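You operate a simulated robot arm through the tools that you are given. There is no shell and no other tool.

You are at the controls of a simulated robot arm. One attempt, no reset.

TASK
Move the air from valve one to valve four, set the main tube to 1 L/min, then stop the pump.
Fine: valve four stays open, the other valves shut.

Only the result counts: the job must be done as asked and must still hold three seconds after the hand-in. Knocking over, shifting, dropping, spilling or breaking anything else fails it.

THE ROBOT
A 7-joint arm with a two-finger parallel gripper, fixed in place. Base frame: the origin is at the foot of the arm, x ahead of it, y to its left, z up. Units: m, rad, N and s.
With the tool pointing down near the work surface it reaches from about 0.28 to 0.66 m from the base axis. Its first joint turns from -2.897 to 2.897 rad. Payload 1.57 kg.
The TCP is the grasp point between the finger pads, 0.03 m short of the fingertips. In the tool frame z runs along the fingers and y along their closing line. Largest opening 0.08 m; finger width 0.017, thickness 0.012; the body of the gripper, 0.04 by 0.082 m, starts 0.08 m behind the TCP.
Orientation is told as [roll, pitch, yaw] about the base's x, y, z axes, in that order, counted from this pose: with the fingers straight down and closing along the base's y, the tool's x points along the base's -x, its y along +y and its z along -z.

THE INTERFACE
- The arm moves only by the tool move_arm. Its argument "targets" is a list of rows, each an object (a shift or turn left out is 0, a gripper value left out holds the last) with "delta_pos": the shift along the base's x, y, z in mm, a list of three; "turn": the turn, a rotation vector about the base's x, y, z in rad, a list of three; "jaw": the closure, from 0 (fully open) to 1 (shut). In form: [{"delta_pos": [x, y, z], "turn": [ax, ay, az], "jaw": jaw}, ...]. A call has 1 to 20 rows; each row is the pose to reach, as a shift and turn from the pose commanded when the call began. Each row takes 0.2 s and may step no farther than 0.05 m and 0.15 rad from the row before; otherwise, or with a gripper value out of range, the whole call is refused. Where a pose cannot be reached the arm comes as near as it can. A force on the tool above 40 N (or 10 N above the force at the start of the call, whichever is more), or a blocked arm, ends the call early, and 0.2 s more pass. The fingers move at their own pace (about 0.072 m/s each) and stop on an object; they squeeze with about 39 N. The grip force told is the motor's: it shows also when the fingers shut on nothing. Time passes only in rows, and 0.2 s behind the last, so rows that repeat a pose let the fingers close. The reply holds the time, the measured pose of the TCP, the force on the tool along the base axes, the opening and the grip force, in the units named above and with some noise, with the torque about the TCP (base axes, N m) and any sound that the robot's microphone picked up.
- Cameras (640 x 400 px; columns grow to the right, rows downward): "scene" is fixed at [0.0497, -0.4984, 1.5442]; the picture's right is [0.13, -0.99, 0.00], its down [-0.79, -0.11, -0.61] and it looks along [0.60, 0.08, -0.79] (base axes); focal length 344 px, centre (320, 200). "wrist" rides on the gripper at [0.072, -0.007, -0.122] in the tool frame; the picture's right is [0.09, 1.00, 0.00], its down [-0.84, 0.08, -0.54] and it looks along [-0.54, 0.05, 0.84] (tool axes); focal length 238 px, centre (320, 200). There is no depth. A picture from a camera that has moved, and an enlarged one, comes with that camera's place and axes in the base frame and with its lens.
- grab_frame(camera): a new picture of that camera. No time passes.
- raise_lower(by): slides the trunk up (or, below 0, down) by that many m; the arm rides with it, the base frame stays. It gives what a move gives, with no picture.
- zoom(camera, box): a new picture of the part [left, top, right, bottom] of that camera's present view, enlarged. No time passes.
- hand_in(): hands the job in; it is judged then, once.

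Places have to be worked out from the pictures, the camera data and where the tool is seen. Open the gripper and draw the arm clear of the work before you hand the job in, unless the task says otherwise.

The tools are called after ">>>" as name(argument=value, ...) on one line, values as JSON. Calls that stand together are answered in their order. move_arm: Moves the arm, as the interface text tells. Its arguments: {"type":"object","properties":{"targets":{"type":"array"}},"required":["targets"]} The other tools are called the same way: raise_lower (by) slides the trunk up or down; grab_frame (camera) takes a picture; zoom (camera, box) takes an enlarged picture of a part of a camera's view; hand_in () hands the job in.

At the start:

```text
time_s: 0.0
position: [0.4081, -0.2825, 1.1696]
tcp_rot: [0.002, -0.001, -0.001]
wrist_force: [-0.1, -0.1, 0.2]
torque: [-0.01, 0.03, -0.03]
finger_gap: 0.0799
gripper_force: 0.0
trunk travel left (down, up): [-0.525, 0.465]
```

scene: 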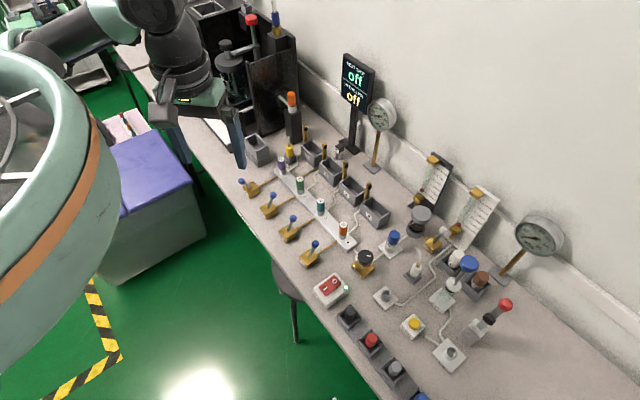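
wrist: 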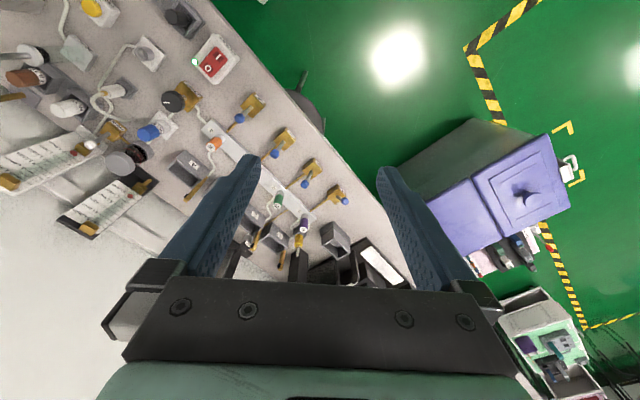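

I'll start by looking closely at the workbench: the valves, the main regulator knob, the pump switch and the flow display.

>>> zoom(camera="scene", box=[220, 130, 400, 280])

>>> zoom(camera="scene", box=[300, 220, 520, 400])

>>> zoom(camera="scene", box=[320, 40, 420, 160])

>>> zoom(camera="scene", box=[390, 140, 570, 290])

>>> zoom(camera="wrist", box=[80, 20, 380, 260])

```text
2.67 times, centred on (310, 205) of scene
camera zoom: at [0.0497, -0.4984, 1.5442], right [0.13, -0.99, 0.0], down [-0.79, -0.11, -0.61], along [0.6, 0.08, -0.79], focal length 918 px, centre (347, 187)
```

zoom: 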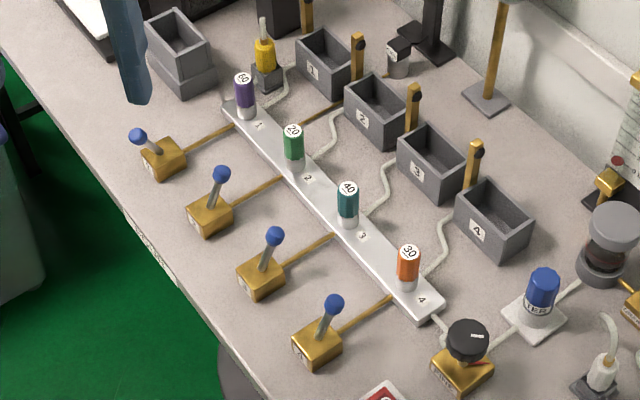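

```text
2.22 times, centred on (410, 310) of scene
camera zoom: at [0.0497, -0.4984, 1.5442], right [0.13, -0.99, 0.0], down [-0.79, -0.11, -0.61], along [0.6, 0.08, -0.79], focal length 765 px, centre (120, -44)
```

zoom: 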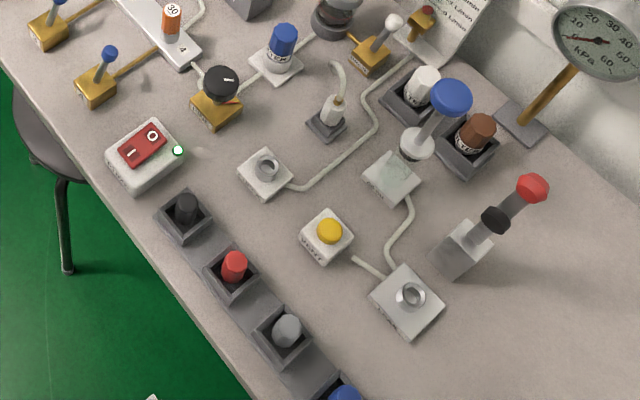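

```text
3.33 times, centred on (370, 100) of scene
camera zoom: at [0.0497, -0.4984, 1.5442], right [0.13, -0.99, 0.0], down [-0.79, -0.11, -0.61], along [0.6, 0.08, -0.79], focal length 1147 px, centre (153, 533)
```

zoom: 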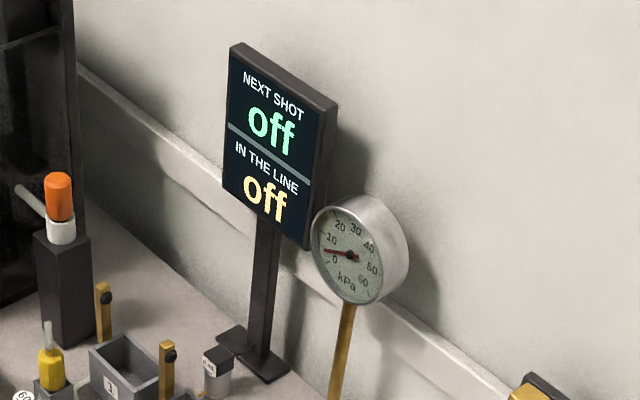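

```text
2.67 times, centred on (480, 215) of scene
camera zoom: at [0.0497, -0.4984, 1.5442], right [0.13, -0.99, 0.0], down [-0.79, -0.11, -0.61], along [0.6, 0.08, -0.79], focal length 918 px, centre (-107, 160)
```

zoom: 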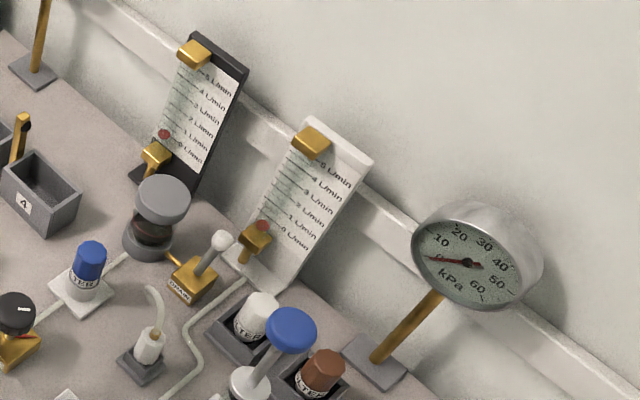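

```text
1.67 times, centred on (230, 140) of wrist
camera zoom: at [0.3356, -0.287, 1.2899], right [-0.09, 1.0, 0.0], down [0.84, 0.08, 0.54], along [0.54, 0.05, -0.84], focal length 397 px, centre (470, 300)
```

zoom: 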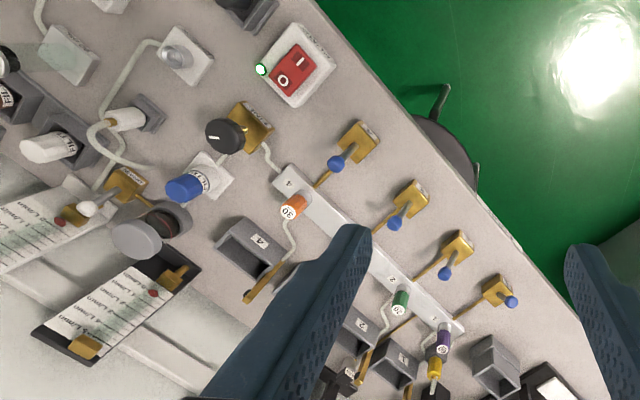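

The zooms appear to be re-rendered with real detail, so I'll zoom harder to read the labels on the valves, the knob, the flow tubes and the switch.

>>> zoom(camera="scene", box=[400, 145, 460, 215])

>>> zoom(camera="scene", box=[420, 180, 500, 260])

>>> zoom(camera="scene", box=[340, 240, 400, 290])

>>> zoom(camera="scene", box=[300, 260, 360, 310])

>>> zoom(camera="scene", box=[230, 165, 330, 275])

>>> zoom(camera="wrist", box=[150, 60, 260, 140])

>>> zoom(camera="wrist", box=[220, 80, 360, 220])

```text
5.71 times, centred on (430, 180) of scene
camera zoom: at [0.0497, -0.4984, 1.5442], right [0.13, -0.99, 0.0], down [-0.79, -0.11, -0.61], along [0.6, 0.08, -0.79], focal length 1966 px, centre (-309, 314)
```

zoom: 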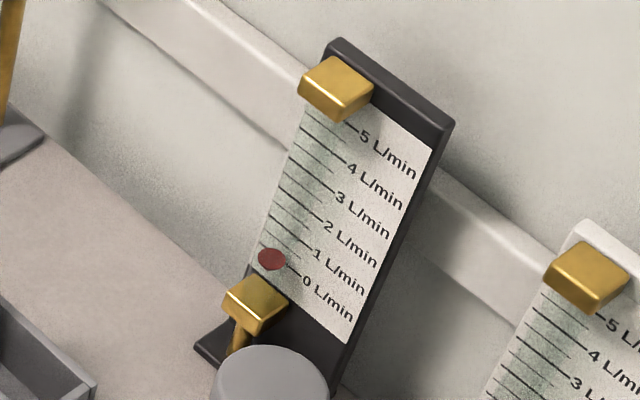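

```text
5.00 times, centred on (460, 220) of scene
camera zoom: at [0.0497, -0.4984, 1.5442], right [0.13, -0.99, 0.0], down [-0.79, -0.11, -0.61], along [0.6, 0.08, -0.79], focal length 1720 px, centre (-380, 100)
```

zoom: 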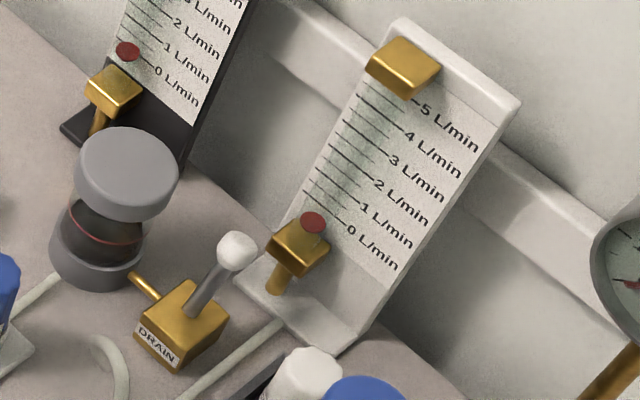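

```text
8.00 times, centred on (370, 265) of scene
camera zoom: at [0.0497, -0.4984, 1.5442], right [0.13, -0.99, 0.0], down [-0.79, -0.11, -0.61], along [0.6, 0.08, -0.79], focal length 2752 px, centre (-80, -320)
```

zoom: 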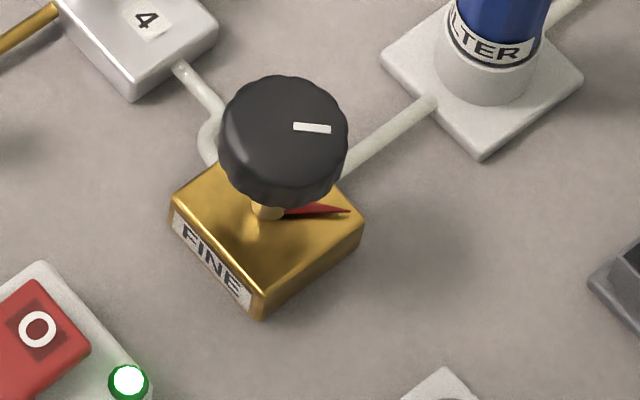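

```text
8.00 times, centred on (330, 285) of scene
camera zoom: at [0.0497, -0.4984, 1.5442], right [0.13, -0.99, 0.0], down [-0.79, -0.11, -0.61], along [0.6, 0.08, -0.79], focal length 2752 px, centre (240, -480)
```

zoom: 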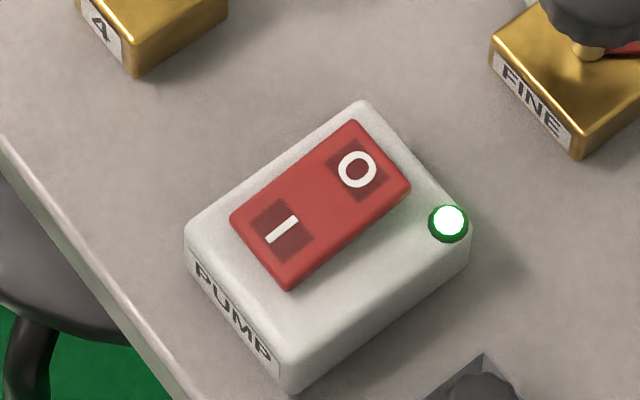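

```text
3.64 times, centred on (280, 220) of scene
camera zoom: at [0.0497, -0.4984, 1.5442], right [0.13, -0.99, 0.0], down [-0.79, -0.11, -0.61], along [0.6, 0.08, -0.79], focal length 1251 px, centre (466, 127)
```

zoom: 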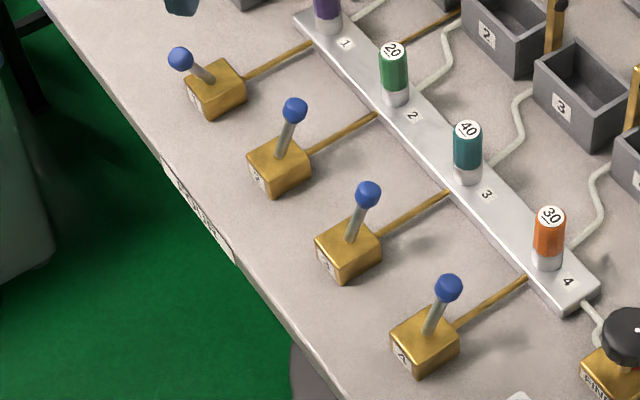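

```text
5.00 times, centred on (205, 100) of wrist
camera zoom: at [0.3356, -0.287, 1.2899], right [-0.09, 1.0, 0.0], down [0.84, 0.08, 0.54], along [0.54, 0.05, -0.84], focal length 1192 px, centre (895, 700)
```

zoom: 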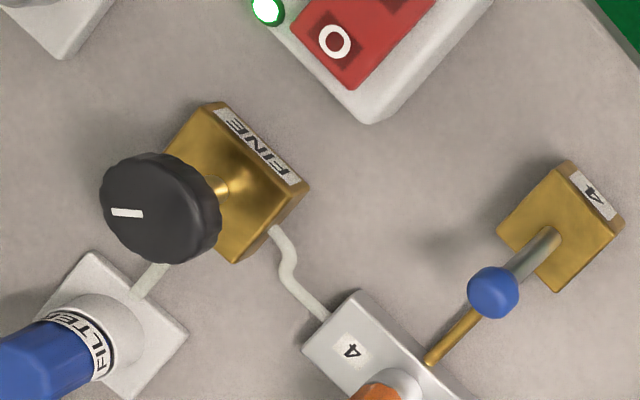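

```text
2.86 times, centred on (290, 150) of wrist
camera zoom: at [0.3356, -0.287, 1.2899], right [-0.09, 1.0, 0.0], down [0.84, 0.08, 0.54], along [0.54, 0.05, -0.84], focal length 681 px, centre (406, 343)
```

zoom: 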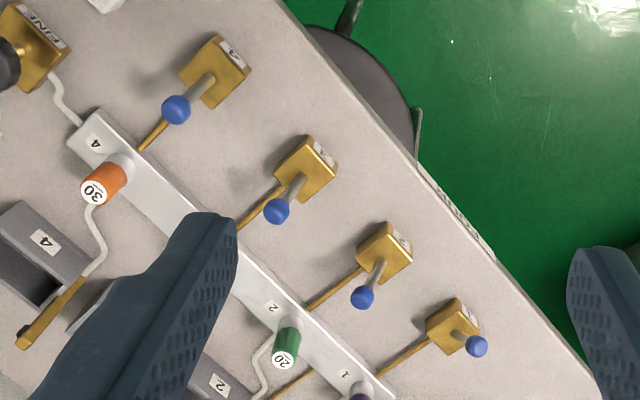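

The knob is labelled FINE, there is a separate DRAIN lever and the switch is PUMP (green light on). Next I'll read the label on the bench edge, look at both flow tubes and trace the hoses.

>>> zoom(camera="scene", box=[270, 205, 300, 240])

>>> zoom(camera="wrist", box=[300, 130, 345, 170])

>>> zoom(camera="scene", box=[412, 175, 445, 205])

>>> zoom(camera="scene", box=[370, 200, 450, 260])

>>> zoom(camera="scene", box=[370, 240, 500, 370])

>>> zoom(camera="wrist", box=[0, 40, 150, 240])

>>> zoom(camera="scene", box=[280, 120, 400, 230])

>>> zoom(camera="scene", box=[500, 200, 570, 260])

```text
11.43 times, centred on (285, 222) of scene
camera zoom: at [0.0497, -0.4984, 1.5442], right [0.13, -0.99, 0.0], down [-0.79, -0.11, -0.61], along [0.6, 0.08, -0.79], focal length 3932 px, centre (720, -57)
```

zoom: 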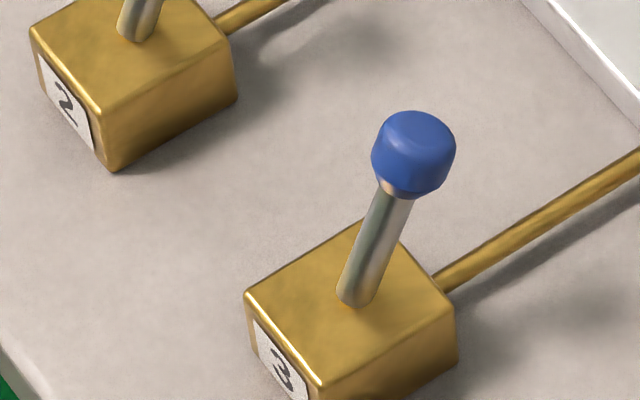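

```text
10.00 times, centred on (322, 150) of wrist
camera zoom: at [0.3356, -0.287, 1.2899], right [-0.09, 1.0, 0.0], down [0.84, 0.08, 0.54], along [0.54, 0.05, -0.84], focal length 2384 px, centre (295, 700)
```

zoom: 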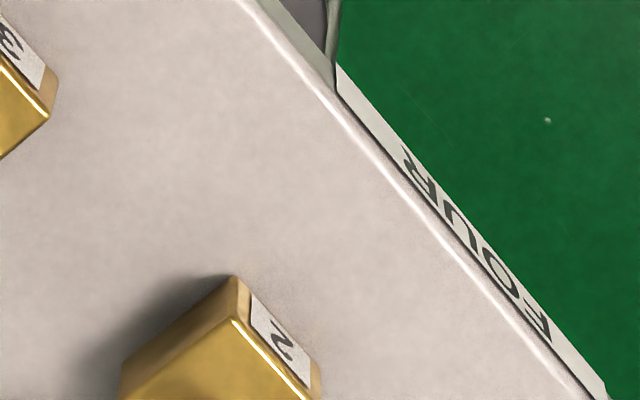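

```text
13.33 times, centred on (428, 190) of scene
camera zoom: at [0.0497, -0.4984, 1.5442], right [0.13, -0.99, 0.0], down [-0.79, -0.11, -0.61], along [0.6, 0.08, -0.79], focal length 4587 px, centre (-1127, 333)
```

zoom: 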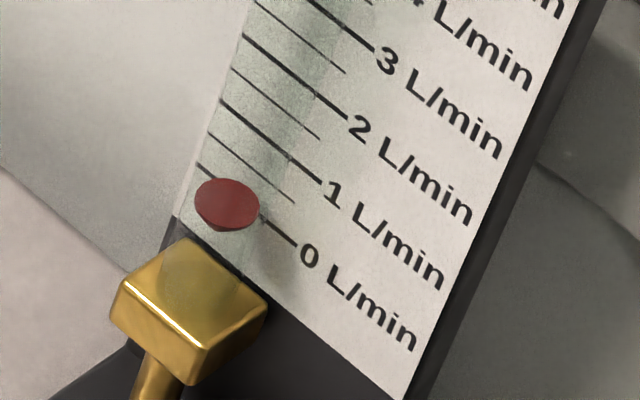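

```text
6.67 times, centred on (410, 230) of scene
camera zoom: at [0.0497, -0.4984, 1.5442], right [0.13, -0.99, 0.0], down [-0.79, -0.11, -0.61], along [0.6, 0.08, -0.79], focal length 2294 px, centre (-280, 0)
```

zoom: 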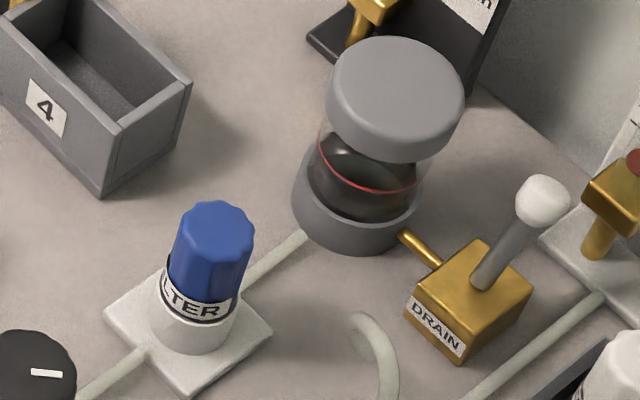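

```text
3.08 times, centred on (435, 305) of scene
camera zoom: at [0.0497, -0.4984, 1.5442], right [0.13, -0.99, 0.0], down [-0.79, -0.11, -0.61], along [0.6, 0.08, -0.79], focal length 1059 px, centre (-34, -123)
```

zoom: 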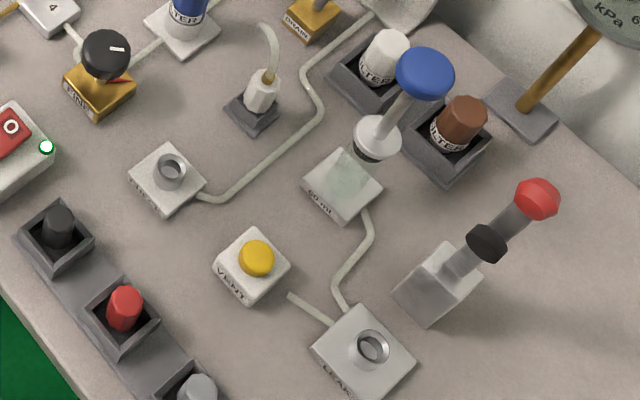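

```text
2.00 times, centred on (75, 140) of wrist
camera zoom: at [0.3356, -0.287, 1.2899], right [-0.09, 1.0, 0.0], down [0.84, 0.08, 0.54], along [0.54, 0.05, -0.84], focal length 477 px, centre (810, 320)
```

zoom: 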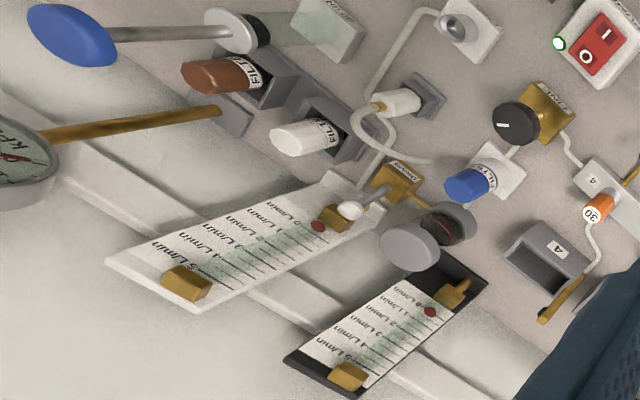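

```text
3.64 times, centred on (340, 175) of scene
camera zoom: at [0.0497, -0.4984, 1.5442], right [0.13, -0.99, 0.0], down [-0.79, -0.11, -0.61], along [0.6, 0.08, -0.79], focal length 1251 px, centre (247, 291)
```

zoom: 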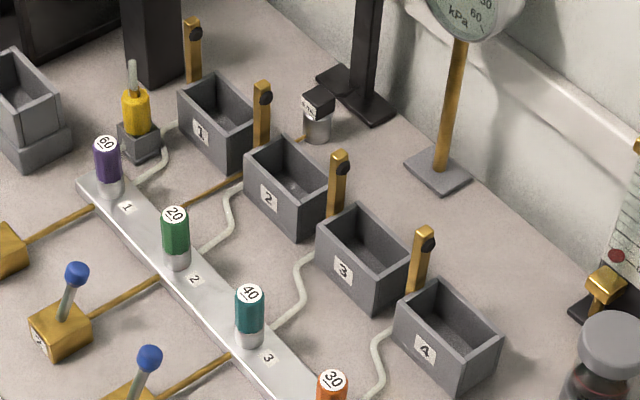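

```text
6.67 times, centred on (535, 230) of scene
camera zoom: at [0.0497, -0.4984, 1.5442], right [0.13, -0.99, 0.0], down [-0.79, -0.11, -0.61], along [0.6, 0.08, -0.79], focal length 2294 px, centre (-1113, 0)
```

zoom: 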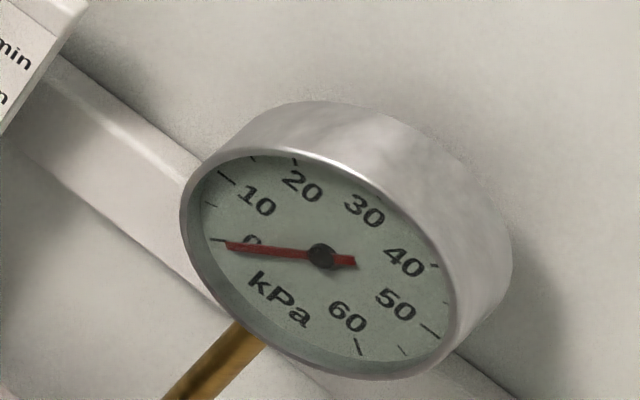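

The air path reads: levers 1–4 → manifold → FINE knob → FILTER → trap → black flow tube, so the black tube should be the main one. It reads just above 0, and lever 1 leans toward the bench edge (open) while 2–4 lean toward the wall (shut). The bench top is at about z 0.75 and the FINE knob is about 0.71 m out, so I'll lower the trunk to gain reach, in free air off the bench edge.

>>> raise_lower(by=-0.15)

```text
time_s: 1.8
position: [0.4069, -0.2807, 1.0189]
tcp_rot: [0.0, 0.0, 0.0]
wrist_force: [1.2, -0.5, 0.0]
torque: [-0.03, -0.02, 0.02]
finger_gap: 0.0798
gripper_force: 0.0
trunk travel left (down, up): [-0.375, 0.615]
```

The trunk lowered cleanly. Next I'll yaw the tool −45° to line it up with the bench and close the fingers, then take a closer wrist view.

>>> move_arm(targets=[{"turn": [0, 0, -0.14], "jaw": 1}, {"turn": [0, 0, -0.28], "jaw": 1}, {"turn": [0, 0, -0.42], "jaw": 1}, {"turn": [0, 0, -0.56], "jaw": 1}, {"turn": [0, 0, -0.7], "jaw": 1}, {"turn": [0, 0, -0.785], "jaw": 1}])

>>> grab_frame(camera="wrist")

>>> grab_frame(camera="scene")

```text
time_s: 3.1
position: [0.4079, -0.2802, 1.0191]
tcp_rot: [0.0, 0.0, -0.788]
wrist_force: [0.6, 1.2, -0.1]
torque: [0.0, 0.02, -0.01]
finger_gap: 0.0003
gripper_force: 21.8
trunk travel left (down, up): [-0.375, 0.615]
```

```text
taken
camera wrist: at [0.3519, -0.2339, 1.1398], right [0.64, 0.77, 0.0], down [0.64, -0.54, 0.54], along [0.42, -0.35, -0.84], focal length 238 px, centre (320, 200)
```

wrist: 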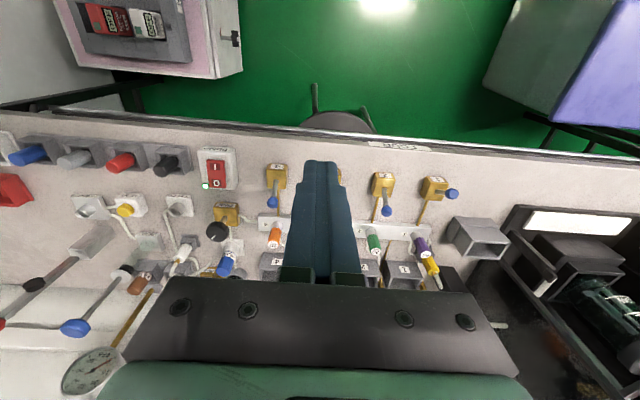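

```text
taken
```

scene: 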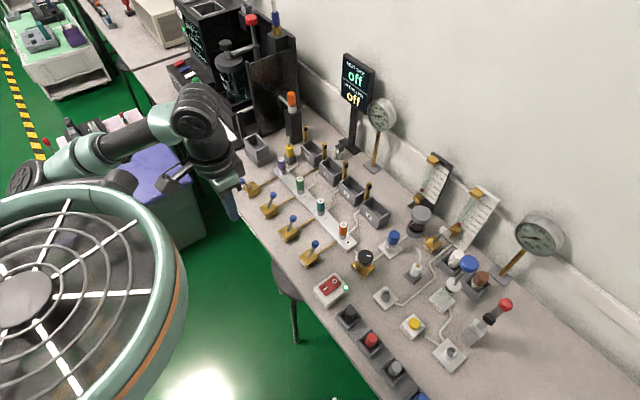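

I'll zoom both views now to triangulate lever 4, the FINE knob and the switch more precisely.

>>> zoom(camera="wrist", box=[190, 140, 310, 280])

>>> zoom(camera="wrist", box=[340, 150, 500, 290])

>>> zoom(camera="scene", box=[290, 215, 390, 315])

>>> zoom(camera="scene", box=[210, 120, 310, 220])

```text
2.86 times, centred on (250, 210) of wrist
camera zoom: at [0.3519, -0.2339, 1.1398], right [0.64, 0.77, 0.0], down [0.64, -0.54, 0.54], along [0.42, -0.35, -0.84], focal length 681 px, centre (520, 171)
```

zoom: 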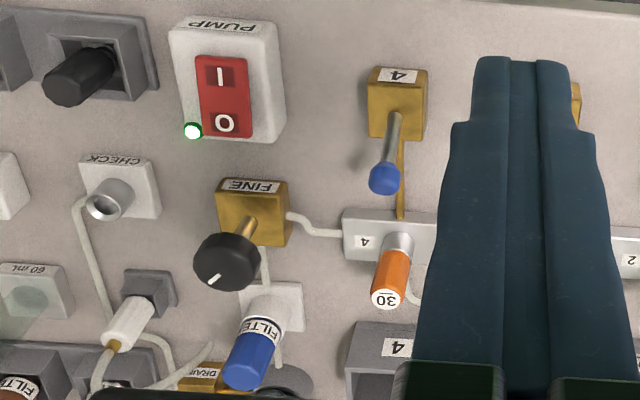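

```text
2.86 times, centred on (420, 220) of wrist
camera zoom: at [0.3519, -0.2339, 1.1398], right [0.64, 0.77, 0.0], down [0.64, -0.54, 0.54], along [0.42, -0.35, -0.84], focal length 681 px, centre (34, 143)
```

zoom: 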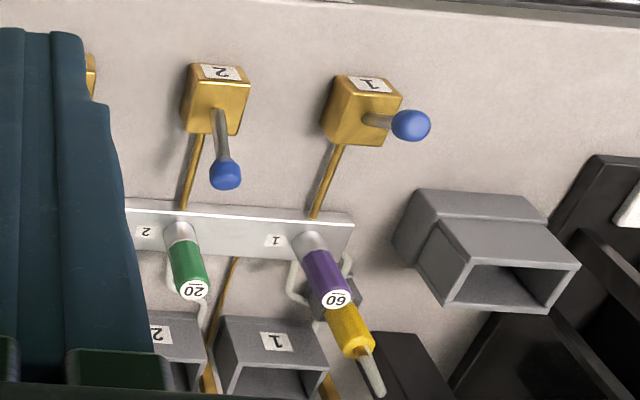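

```text
4.00 times, centred on (340, 265) of scene
camera zoom: at [0.0497, -0.4984, 1.5442], right [0.13, -0.99, 0.0], down [-0.79, -0.11, -0.61], along [0.6, 0.08, -0.79], focal length 1376 px, centre (240, -60)
```

zoom: 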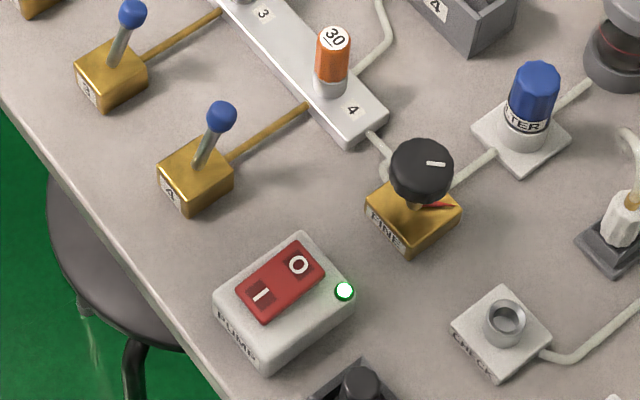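

```text
4.00 times, centred on (260, 170) of scene
camera zoom: at [0.0497, -0.4984, 1.5442], right [0.13, -0.99, 0.0], down [-0.79, -0.11, -0.61], along [0.6, 0.08, -0.79], focal length 1376 px, centre (560, 320)
```

zoom: 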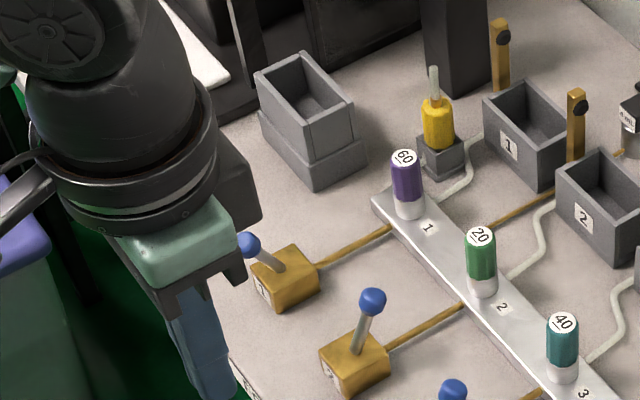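

Triangulating from both cameras: lever 4's pivot is at about (0.453, −0.419, 0.775) and its blue ball at (0.466, −0.431, 0.816), leaning ~23° toward the wall. Lever 1 leans the other way, toward the edge. I'll lower the trunk a bit more, then move the closed fingers above the wall side of lever 4.

>>> raise_lower(by=-0.08)

```text
time_s: 4.3
position: [0.4077, -0.2816, 0.9382]
tcp_rot: [0.002, 0.0, -0.786]
wrist_force: [0.5, 0.2, 0.1]
torque: [0.0, -0.02, 0.01]
finger_gap: 0.0
gripper_force: 21.2
trunk travel left (down, up): [-0.295, 0.695]
```

Moving at a safe height (tips at about 0.908) to just above the wall side of lever 4.

>>> move_arm(targets=[{"delta_pos": [17, -35, 0], "jaw": 1}, {"delta_pos": [34, -70, 0], "jaw": 1}, {"delta_pos": [51, -105, 0], "jaw": 1}, {"delta_pos": [68, -140, 0], "jaw": 1}, {"delta_pos": [84.4, -176.6, 0], "jaw": 1}, {"delta_pos": [84.4, -176.6, 0], "jaw": 1}])

>>> grab_frame(camera="wrist")

>>> zoom(camera="scene", box=[260, 180, 420, 310])

```text
time_s: 5.7
position: [0.4434, -0.4177, 0.902]
tcp_rot: [0.002, 0.001, -0.786]
wrist_force: [0.9, -0.8, -1.1]
torque: [0.03, 0.02, 0.02]
finger_gap: 0.0001
gripper_force: 21.2
out of reach, approached as far as the arm can: row 3, 4, 5, 6
trunk travel left (down, up): [-0.295, 0.695]
```

```text
taken
camera wrist: at [0.3877, -0.3712, 1.0221], right [0.64, 0.77, 0.0], down [0.65, -0.54, 0.54], along [0.42, -0.35, -0.84], focal length 238 px, centre (320, 200)
```

wrist: 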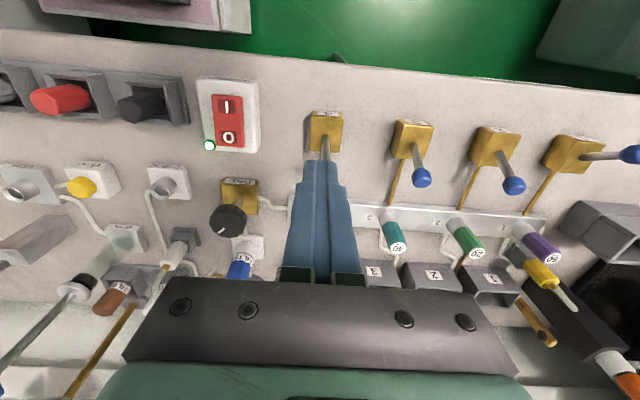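

```text
3.08 times, centred on (340, 245) of scene
camera zoom: at [0.0497, -0.4984, 1.5442], right [0.13, -0.99, 0.0], down [-0.79, -0.11, -0.61], along [0.6, 0.08, -0.79], focal length 1059 px, centre (258, 62)
```

zoom: 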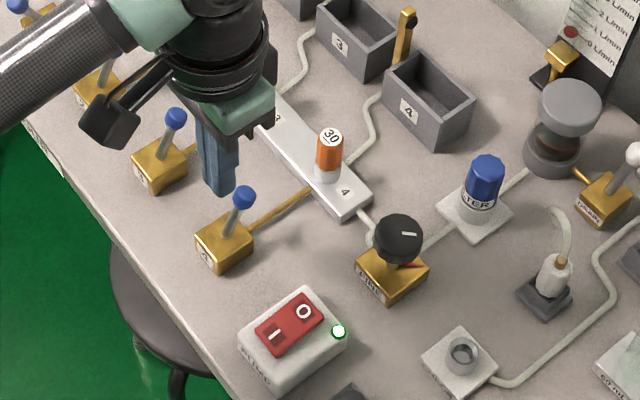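

That pose was out of reach and the arm sagged downward while approaching it, so the shoulder sits below wrist height. I went the wrong way with the trunk, so I'll raise it and then reach out and down with the arm.

>>> raise_lower(by=0.25)

```text
time_s: 8.3
position: [0.4432, -0.4182, 1.1517]
tcp_rot: [0.001, -0.002, -0.787]
wrist_force: [0.3, -0.8, 0.2]
torque: [-0.01, -0.03, -0.01]
finger_gap: 0.0
gripper_force: 21.6
trunk travel left (down, up): [-0.545, 0.445]
```

A small test move down will show which reference pose the deltas use now.

>>> move_arm(targets=[{"delta_pos": [0, 0, -20], "jaw": 1}])

```text
time_s: 8.7
position: [0.4459, -0.4197, 1.1376]
tcp_rot: [0.001, -0.015, -0.79]
wrist_force: [0.3, 0.2, -0.2]
torque: [0.02, 0.0, 0.01]
finger_gap: 0.0
gripper_force: 21.1
out of reach, approached as far as the arm can: row 1
trunk travel left (down, up): [-0.545, 0.445]
```

Continuing down in steps, since getting lower relative to the shoulder should bring the pose back into reach.

>>> move_arm(targets=[{"delta_pos": [0, 0, -40], "jaw": 1}, {"delta_pos": [0, 0, -80], "jaw": 1}, {"delta_pos": [0, 0, -120], "jaw": 1}, {"delta_pos": [0, 0, -120], "jaw": 1}])

```text
time_s: 9.7
position: [0.4423, -0.4175, 1.0106]
tcp_rot: [-0.001, -0.001, -0.785]
wrist_force: [0.1, -0.3, 0.0]
torque: [0.01, -0.01, 0.01]
finger_gap: 0.0
gripper_force: 20.9
trunk travel left (down, up): [-0.545, 0.445]
```

The arm is tracking again. Now I'll move out above the wall side of lever 4, with the tips staying above 0.90.

>>> move_arm(targets=[{"delta_pos": [17, -14, -27], "jaw": 1}, {"delta_pos": [34, -28, -54], "jaw": 1}, {"delta_pos": [49.8, -40.7, -80], "jaw": 1}, {"delta_pos": [49.8, -40.7, -80], "jaw": 1}])

>>> grab_frame(camera="wrist")

>>> zoom(camera="scene", box=[260, 180, 420, 310])

```text
time_s: 10.7
position: [0.4701, -0.434, 0.9382]
tcp_rot: [0.0, -0.002, -0.785]
wrist_force: [0.2, -0.9, -0.3]
torque: [0.0, 0.01, -0.01]
finger_gap: 0.0001
gripper_force: 21.4
out of reach, approached as far as the arm can: row 2, 3, 4
trunk travel left (down, up): [-0.545, 0.445]
```

```text
taken
camera wrist: at [0.4151, -0.3872, 1.0595], right [0.64, 0.77, 0.0], down [0.65, -0.54, 0.54], along [0.42, -0.35, -0.84], focal length 238 px, centre (320, 200)
```

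wrist: 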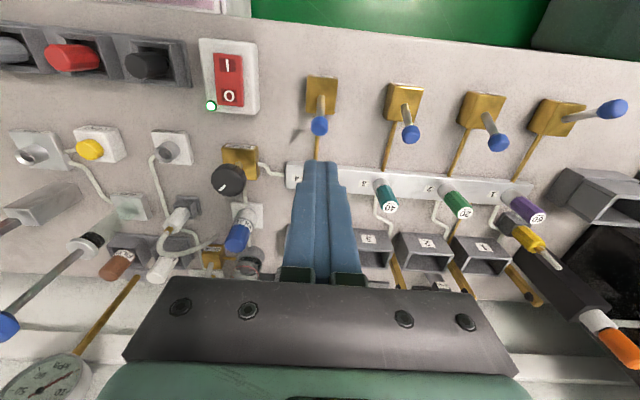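

```text
3.08 times, centred on (340, 245) of scene
camera zoom: at [0.0497, -0.4984, 1.5442], right [0.13, -0.99, 0.0], down [-0.79, -0.11, -0.61], along [0.6, 0.08, -0.79], focal length 1059 px, centre (258, 62)
```

zoom: 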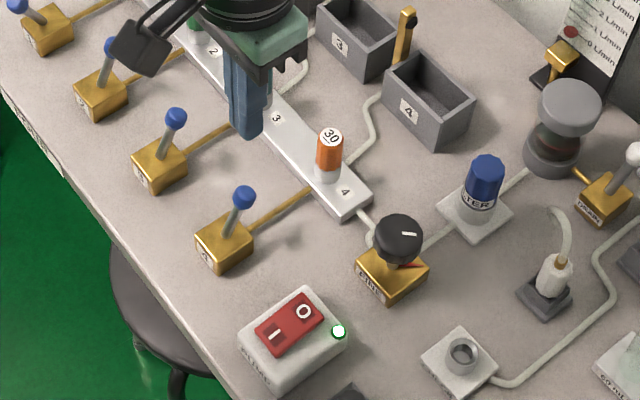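

The tool-down reach tops out near r = 0.64 m, so the far targets need the tool tilted outward (tips away from the robot). I'll retract off the bench, tilt about 20° toward the wall, and then set the trunk lower.

>>> move_arm(targets=[{"delta_pos": [-20, 19, 25], "jaw": 1}, {"delta_pos": [-45, 42, 45], "jaw": 1}, {"delta_pos": [-70, 66, 65], "turn": [-0.08, -0.08, 0], "jaw": 1}, {"delta_pos": [-95, 90, 82], "turn": [-0.165, -0.165, 0], "jaw": 1}, {"delta_pos": [-100, 94, 82], "turn": [-0.2475, -0.2475, 0], "jaw": 1}])

>>> raise_lower(by=-0.13)

>>> grab_frame(camera="wrist")

>>> grab_frame(camera="scene")

```text
time_s: 11.9
position: [0.369, -0.3401, 1.0212]
tcp_rot: [-0.001, -0.354, -0.783]
wrist_force: [0.2, 0.1, -0.1]
torque: [-0.01, 0.0, -0.01]
finger_gap: 0.0
gripper_force: 21.1
trunk travel left (down, up): [-0.545, 0.445]
```

```text
time_s: 13.5
position: [0.3677, -0.3417, 0.8914]
tcp_rot: [-0.002, -0.351, -0.786]
wrist_force: [0.5, 0.6, -0.7]
torque: [0.0, -0.02, 0.02]
finger_gap: 0.0
gripper_force: 21.1
trunk travel left (down, up): [-0.415, 0.575]
```

```text
taken
camera wrist: at [0.287, -0.2673, 0.9803], right [0.64, 0.77, -0.03], down [0.48, -0.37, 0.8], along [0.6, -0.53, -0.6], focal length 238 px, centre (320, 200)
```

wrist: 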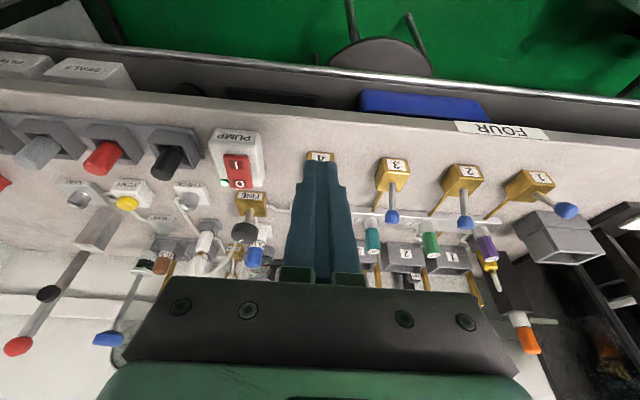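

```text
taken
```

scene: 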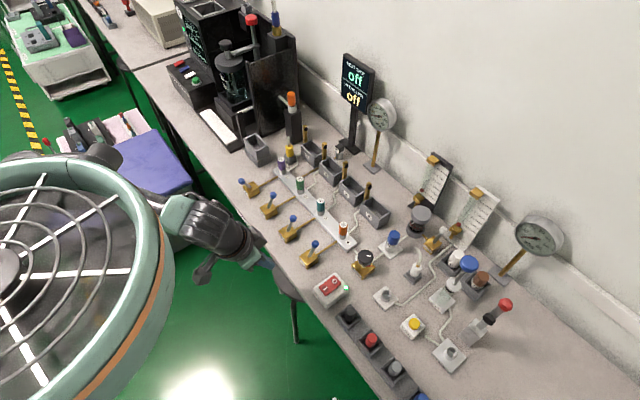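

All clear. With the 20° tilt I'll move out at tip height ~0.87, above lever 4's ball top (~0.83), to a point just beyond the lever on its wall side.

>>> move_arm(targets=[{"delta_pos": [30, -27, 12], "jaw": 1}, {"delta_pos": [60, -55, 12], "jaw": 1}, {"delta_pos": [90, -83, 12], "jaw": 1}, {"delta_pos": [118.1, -109.7, 12], "jaw": 1}, {"delta_pos": [118.1, -109.7, 12], "jaw": 1}])

>>> grab_frame(camera="wrist")

>>> zoom(camera="scene", box=[260, 180, 420, 310])

```text
time_s: 14.7
position: [0.4892, -0.4505, 0.9005]
tcp_rot: [0.001, -0.349, -0.786]
wrist_force: [-0.4, 1.1, -0.6]
torque: [0.01, -0.07, -0.01]
finger_gap: 0.0
gripper_force: 21.3
trunk travel left (down, up): [-0.415, 0.575]
```

```text
taken
camera wrist: at [0.4063, -0.3757, 0.9901], right [0.64, 0.76, -0.03], down [0.48, -0.37, 0.8], along [0.6, -0.53, -0.6], focal length 238 px, centre (320, 200)
```

wrist: 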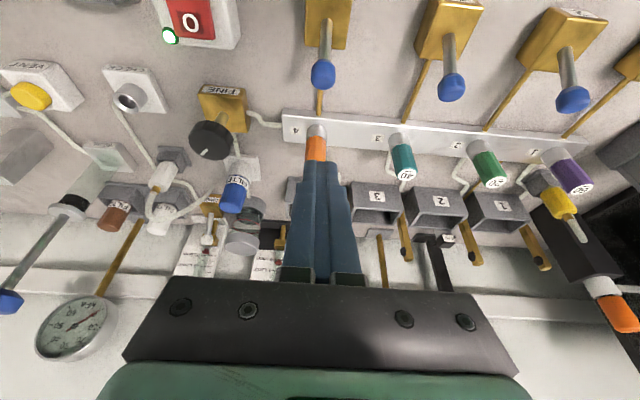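

```text
3.08 times, centred on (340, 245) of scene
camera zoom: at [0.0497, -0.4984, 1.5442], right [0.13, -0.99, 0.0], down [-0.79, -0.11, -0.61], along [0.6, 0.08, -0.79], focal length 1059 px, centre (258, 62)
```

zoom: 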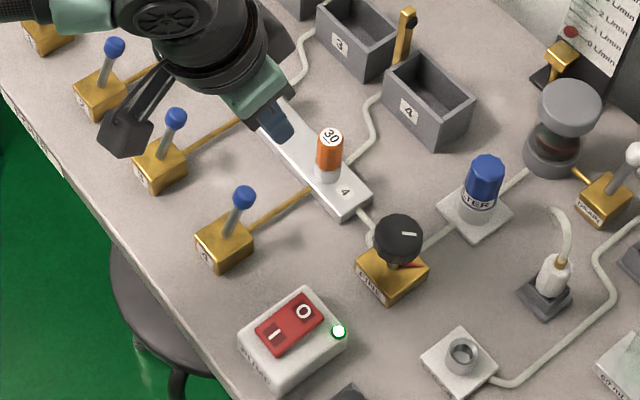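

The tool is just beyond lever 4 and the scene view matches the computed tip position. I'll descend so the tips sit at about z 0.80, between the ball and the orange cylinder.

>>> move_arm(targets=[{"delta_pos": [0, -1, -25], "jaw": 1}, {"delta_pos": [0, -1, -50], "jaw": 1}, {"delta_pos": [0, -1, -72], "jaw": 1}, {"delta_pos": [0, -1, -72], "jaw": 1}])

>>> zoom(camera="wrist", box=[240, 0, 420, 200])

>>> zoom(camera="scene", box=[280, 200, 400, 300])

```text
time_s: 15.7
position: [0.4865, -0.4514, 0.8324]
tcp_rot: [0.002, -0.352, -0.785]
wrist_force: [-1.0, -0.1, 0.3]
torque: [-0.01, -0.01, 0.0]
finger_gap: 0.0
gripper_force: 21.5
trunk travel left (down, up): [-0.415, 0.575]
```

```text
2.00 times, centred on (330, 100) of wrist
camera zoom: at [0.4048, -0.3774, 0.9196], right [0.64, 0.77, -0.03], down [0.48, -0.37, 0.8], along [0.6, -0.53, -0.6], focal length 477 px, centre (300, 400)
```

zoom: 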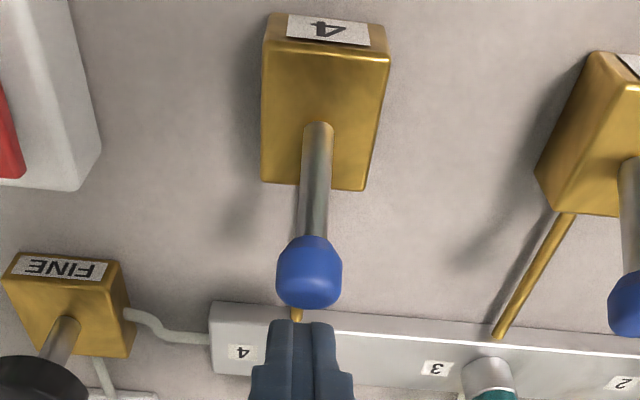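

```text
4.00 times, centred on (340, 250) of scene
camera zoom: at [0.0497, -0.4984, 1.5442], right [0.13, -0.99, 0.0], down [-0.79, -0.11, -0.61], along [0.6, 0.08, -0.79], focal length 1376 px, centre (240, 0)
```

zoom: 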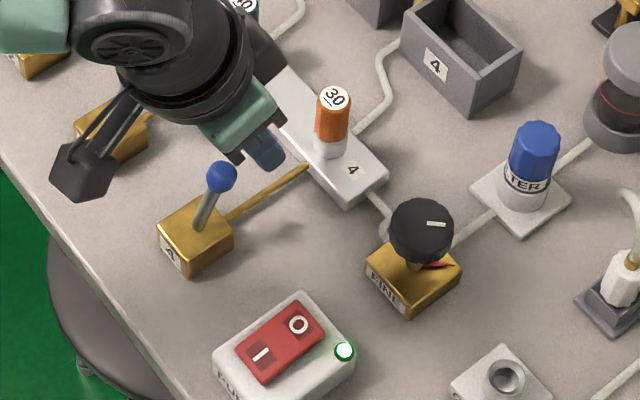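

The tips are right behind the ball. Now I'll pull lever 4 toward the bench edge in small steps.

>>> move_arm(targets=[{"delta_pos": [-6, 6, 0], "jaw": 1}, {"delta_pos": [-12, 12, 0], "jaw": 1}, {"delta_pos": [-18, 18, 0], "jaw": 1}, {"delta_pos": [-24, 24, 0], "jaw": 1}, {"delta_pos": [-30, 30, 0], "jaw": 1}, {"delta_pos": [-33, 33, 0], "jaw": 1}])

>>> zoom(camera="wrist", box=[200, 0, 440, 220])

>>> zoom(camera="scene", box=[280, 200, 400, 300])

>>> zoom(camera="scene", box=[395, 140, 505, 260])

```text
time_s: 17.1
position: [0.4541, -0.418, 0.8307]
tcp_rot: [0.0, -0.35, -0.786]
wrist_force: [-0.5, -0.8, -0.7]
torque: [0.02, 0.0, 0.01]
finger_gap: 0.0001
gripper_force: 21.4
trunk travel left (down, up): [-0.415, 0.575]
```

```text
1.82 times, centred on (320, 110) of wrist
camera zoom: at [0.3719, -0.344, 0.9195], right [0.64, 0.77, -0.03], down [0.48, -0.37, 0.8], along [0.6, -0.53, -0.6], focal length 433 px, centre (320, 364)
```

zoom: 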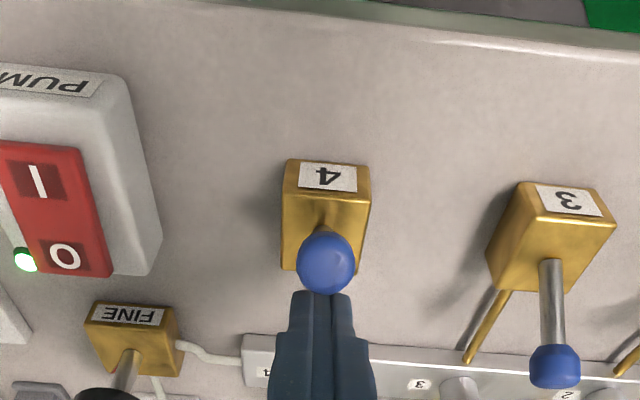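

```text
4.00 times, centred on (340, 250) of scene
camera zoom: at [0.0497, -0.4984, 1.5442], right [0.13, -0.99, 0.0], down [-0.79, -0.11, -0.61], along [0.6, 0.08, -0.79], focal length 1376 px, centre (240, 0)
```

zoom: 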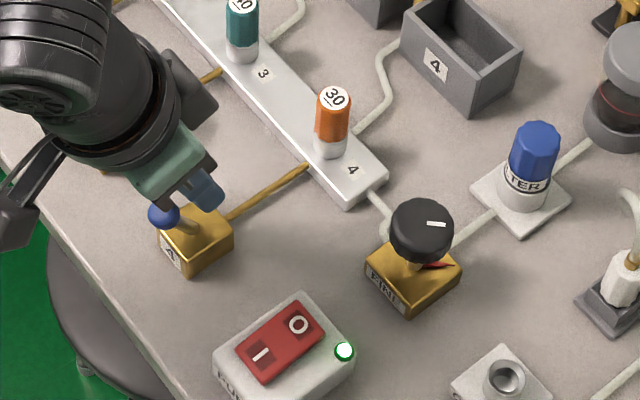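

```text
3.33 times, centred on (450, 200) of scene
camera zoom: at [0.0497, -0.4984, 1.5442], right [0.13, -0.99, 0.0], down [-0.79, -0.11, -0.61], along [0.6, 0.08, -0.79], focal length 1147 px, centre (-113, 200)
```

zoom: 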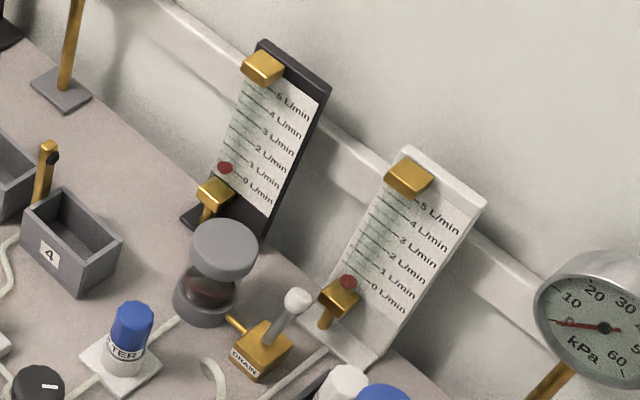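

Lever 4 swung over with almost no force, and the black tube's ball rose a little. That confirms the black tube is on this line. I'll keep pulling a few mm until I feel the end stop.

>>> move_arm(targets=[{"delta_pos": [-3, 3, 0], "jaw": 1}, {"delta_pos": [-6, 6, 0], "jaw": 1}, {"delta_pos": [-8, 8, 0], "jaw": 1}])

>>> zoom(camera="wrist", box=[200, 0, 440, 220])

>>> zoom(camera="scene", box=[230, 165, 350, 285])

>>> zoom(camera="scene", box=[412, 170, 445, 205])

```text
time_s: 17.9
position: [0.4464, -0.4107, 0.8326]
tcp_rot: [0.001, -0.355, -0.785]
wrist_force: [3.5, -3.7, -0.3]
torque: [-0.05, -0.03, 0.0]
finger_gap: 0.0
gripper_force: 21.7
trunk travel left (down, up): [-0.415, 0.575]
```

```text
1.82 times, centred on (320, 110) of wrist
camera zoom: at [0.3649, -0.3367, 0.9207], right [0.64, 0.77, -0.03], down [0.48, -0.37, 0.8], along [0.6, -0.53, -0.6], focal length 433 px, centre (320, 364)
```

zoom: 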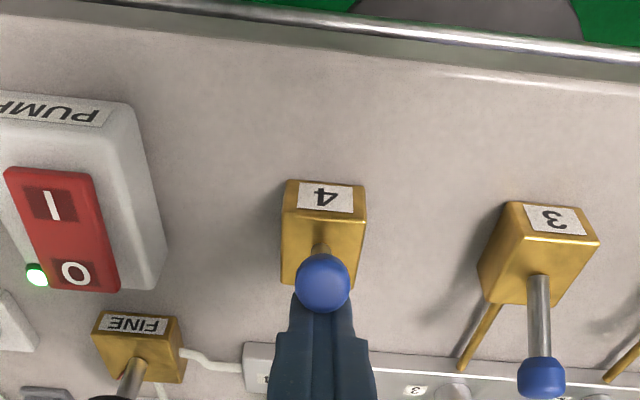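

```text
3.33 times, centred on (290, 225) of scene
camera zoom: at [0.0497, -0.4984, 1.5442], right [0.13, -0.99, 0.0], down [-0.79, -0.11, -0.61], along [0.6, 0.08, -0.79], focal length 1147 px, centre (420, 117)
```

zoom: 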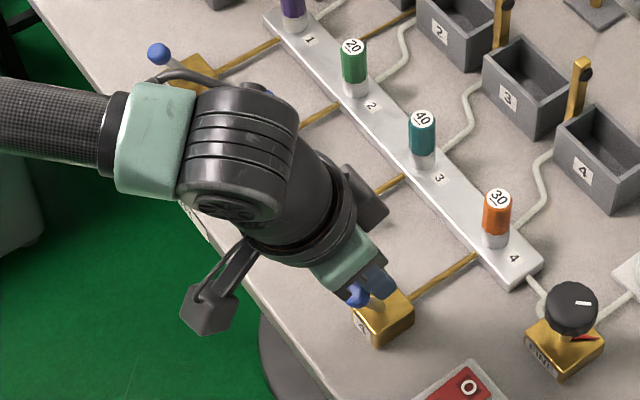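

```text
11.43 times, centred on (428, 188) of scene
camera zoom: at [0.0497, -0.4984, 1.5442], right [0.13, -0.99, 0.0], down [-0.79, -0.11, -0.61], along [0.6, 0.08, -0.79], focal length 3932 px, centre (-920, 343)
```

zoom: 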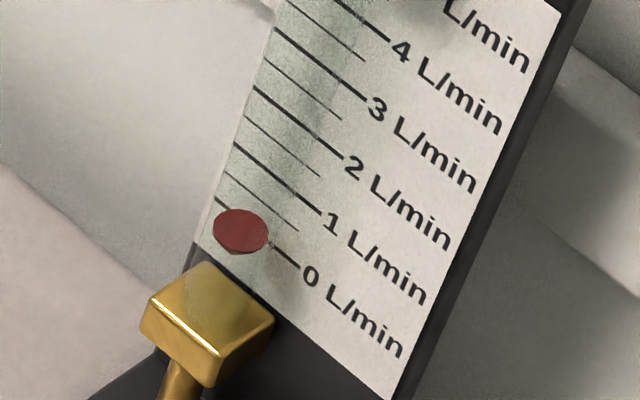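

Force along the bench normal rose to ~5 N, so lever 4 is at its open stop. I'll back off a few mm, lift clear, and tilt a little more for the longer reach to lever 1.

>>> move_arm(targets=[{"delta_pos": [6, -6, 0], "jaw": 1}, {"delta_pos": [6, -6, 30], "jaw": 1}, {"delta_pos": [6, -6, 65], "jaw": 1}, {"delta_pos": [6, -6, 75], "turn": [-0.09, -0.09, 0], "jaw": 1}])

>>> zoom(camera="scene", box=[230, 165, 350, 285])

>>> grab_frame(camera="wrist")

```text
time_s: 18.9
position: [0.4506, -0.4172, 0.9073]
tcp_rot: [0.001, -0.48, -0.786]
wrist_force: [-1.1, -0.4, 0.4]
torque: [-0.02, 0.0, 0.01]
finger_gap: 0.0001
gripper_force: 21.2
trunk travel left (down, up): [-0.415, 0.575]
```

```text
3.33 times, centred on (290, 225) of scene
camera zoom: at [0.0497, -0.4984, 1.5442], right [0.13, -0.99, 0.0], down [-0.79, -0.11, -0.61], along [0.6, 0.08, -0.79], focal length 1147 px, centre (420, 117)
```

zoom: 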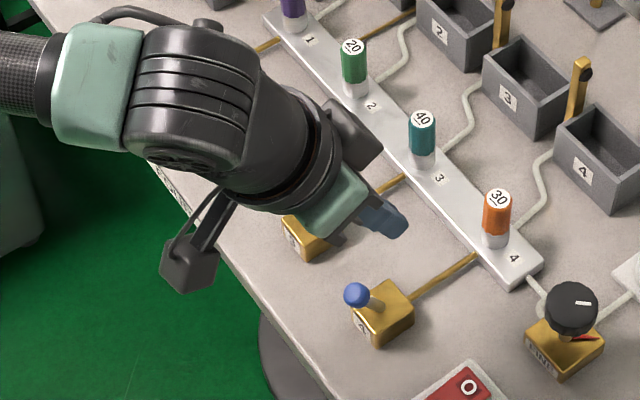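

```text
taken
camera wrist: at [0.3617, -0.3361, 0.9813], right [0.65, 0.76, -0.04], down [0.4, -0.29, 0.87], along [0.65, -0.58, -0.5], focal length 238 px, centre (320, 200)
```

wrist: 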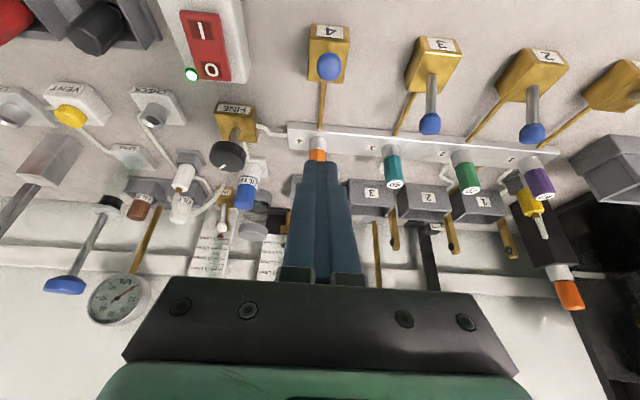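

Lever 4 now leans to the edge just as lever 1 did, so it is open. Next I'll travel along the bench at a safe height to the edge side of lever 1.

>>> move_arm(targets=[{"delta_pos": [10, 40, 0], "jaw": 1}, {"delta_pos": [30, 80, 0], "jaw": 1}, {"delta_pos": [55, 120, 0], "jaw": 1}, {"delta_pos": [80, 158, 0], "jaw": 1}, {"delta_pos": [105, 194, 0], "jaw": 1}, {"delta_pos": [132, 225, 0], "jaw": 1}, {"delta_pos": [157, 250, -5], "jaw": 1}, {"delta_pos": [157, 250, -5], "jaw": 1}])

>>> grab_frame(camera="wrist")

>>> zoom(camera="scene", box=[180, 100, 340, 240])

```text
time_s: 20.7
position: [0.6102, -0.167, 0.8992]
tcp_rot: [-0.001, -0.477, -0.785]
wrist_force: [0.4, -0.4, -0.4]
torque: [0.02, 0.04, 0.02]
finger_gap: 0.0
gripper_force: 21.0
trunk travel left (down, up): [-0.415, 0.575]
```

```text
taken
camera wrist: at [0.5209, -0.0857, 0.9747], right [0.65, 0.76, -0.04], down [0.4, -0.29, 0.87], along [0.65, -0.58, -0.5], focal length 238 px, centre (320, 200)
```

wrist: 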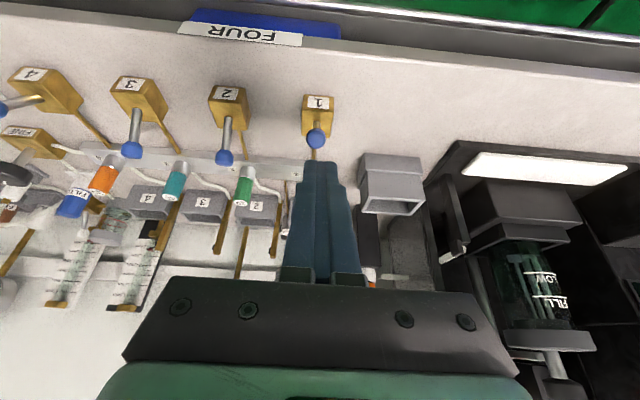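

```text
2.86 times, centred on (260, 170) of scene
camera zoom: at [0.0497, -0.4984, 1.5442], right [0.13, -0.99, 0.0], down [-0.79, -0.11, -0.61], along [0.6, 0.08, -0.79], focal length 983 px, centre (491, 286)
```

zoom: 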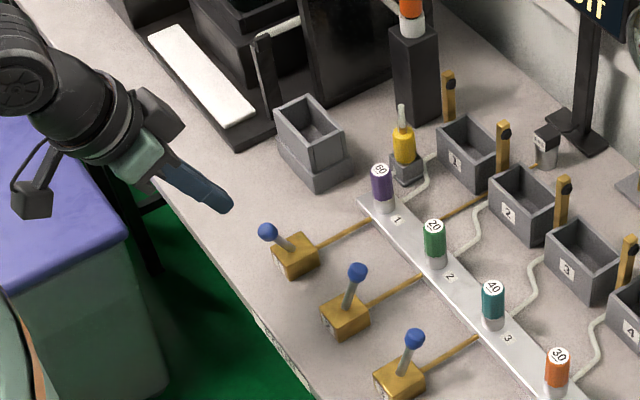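

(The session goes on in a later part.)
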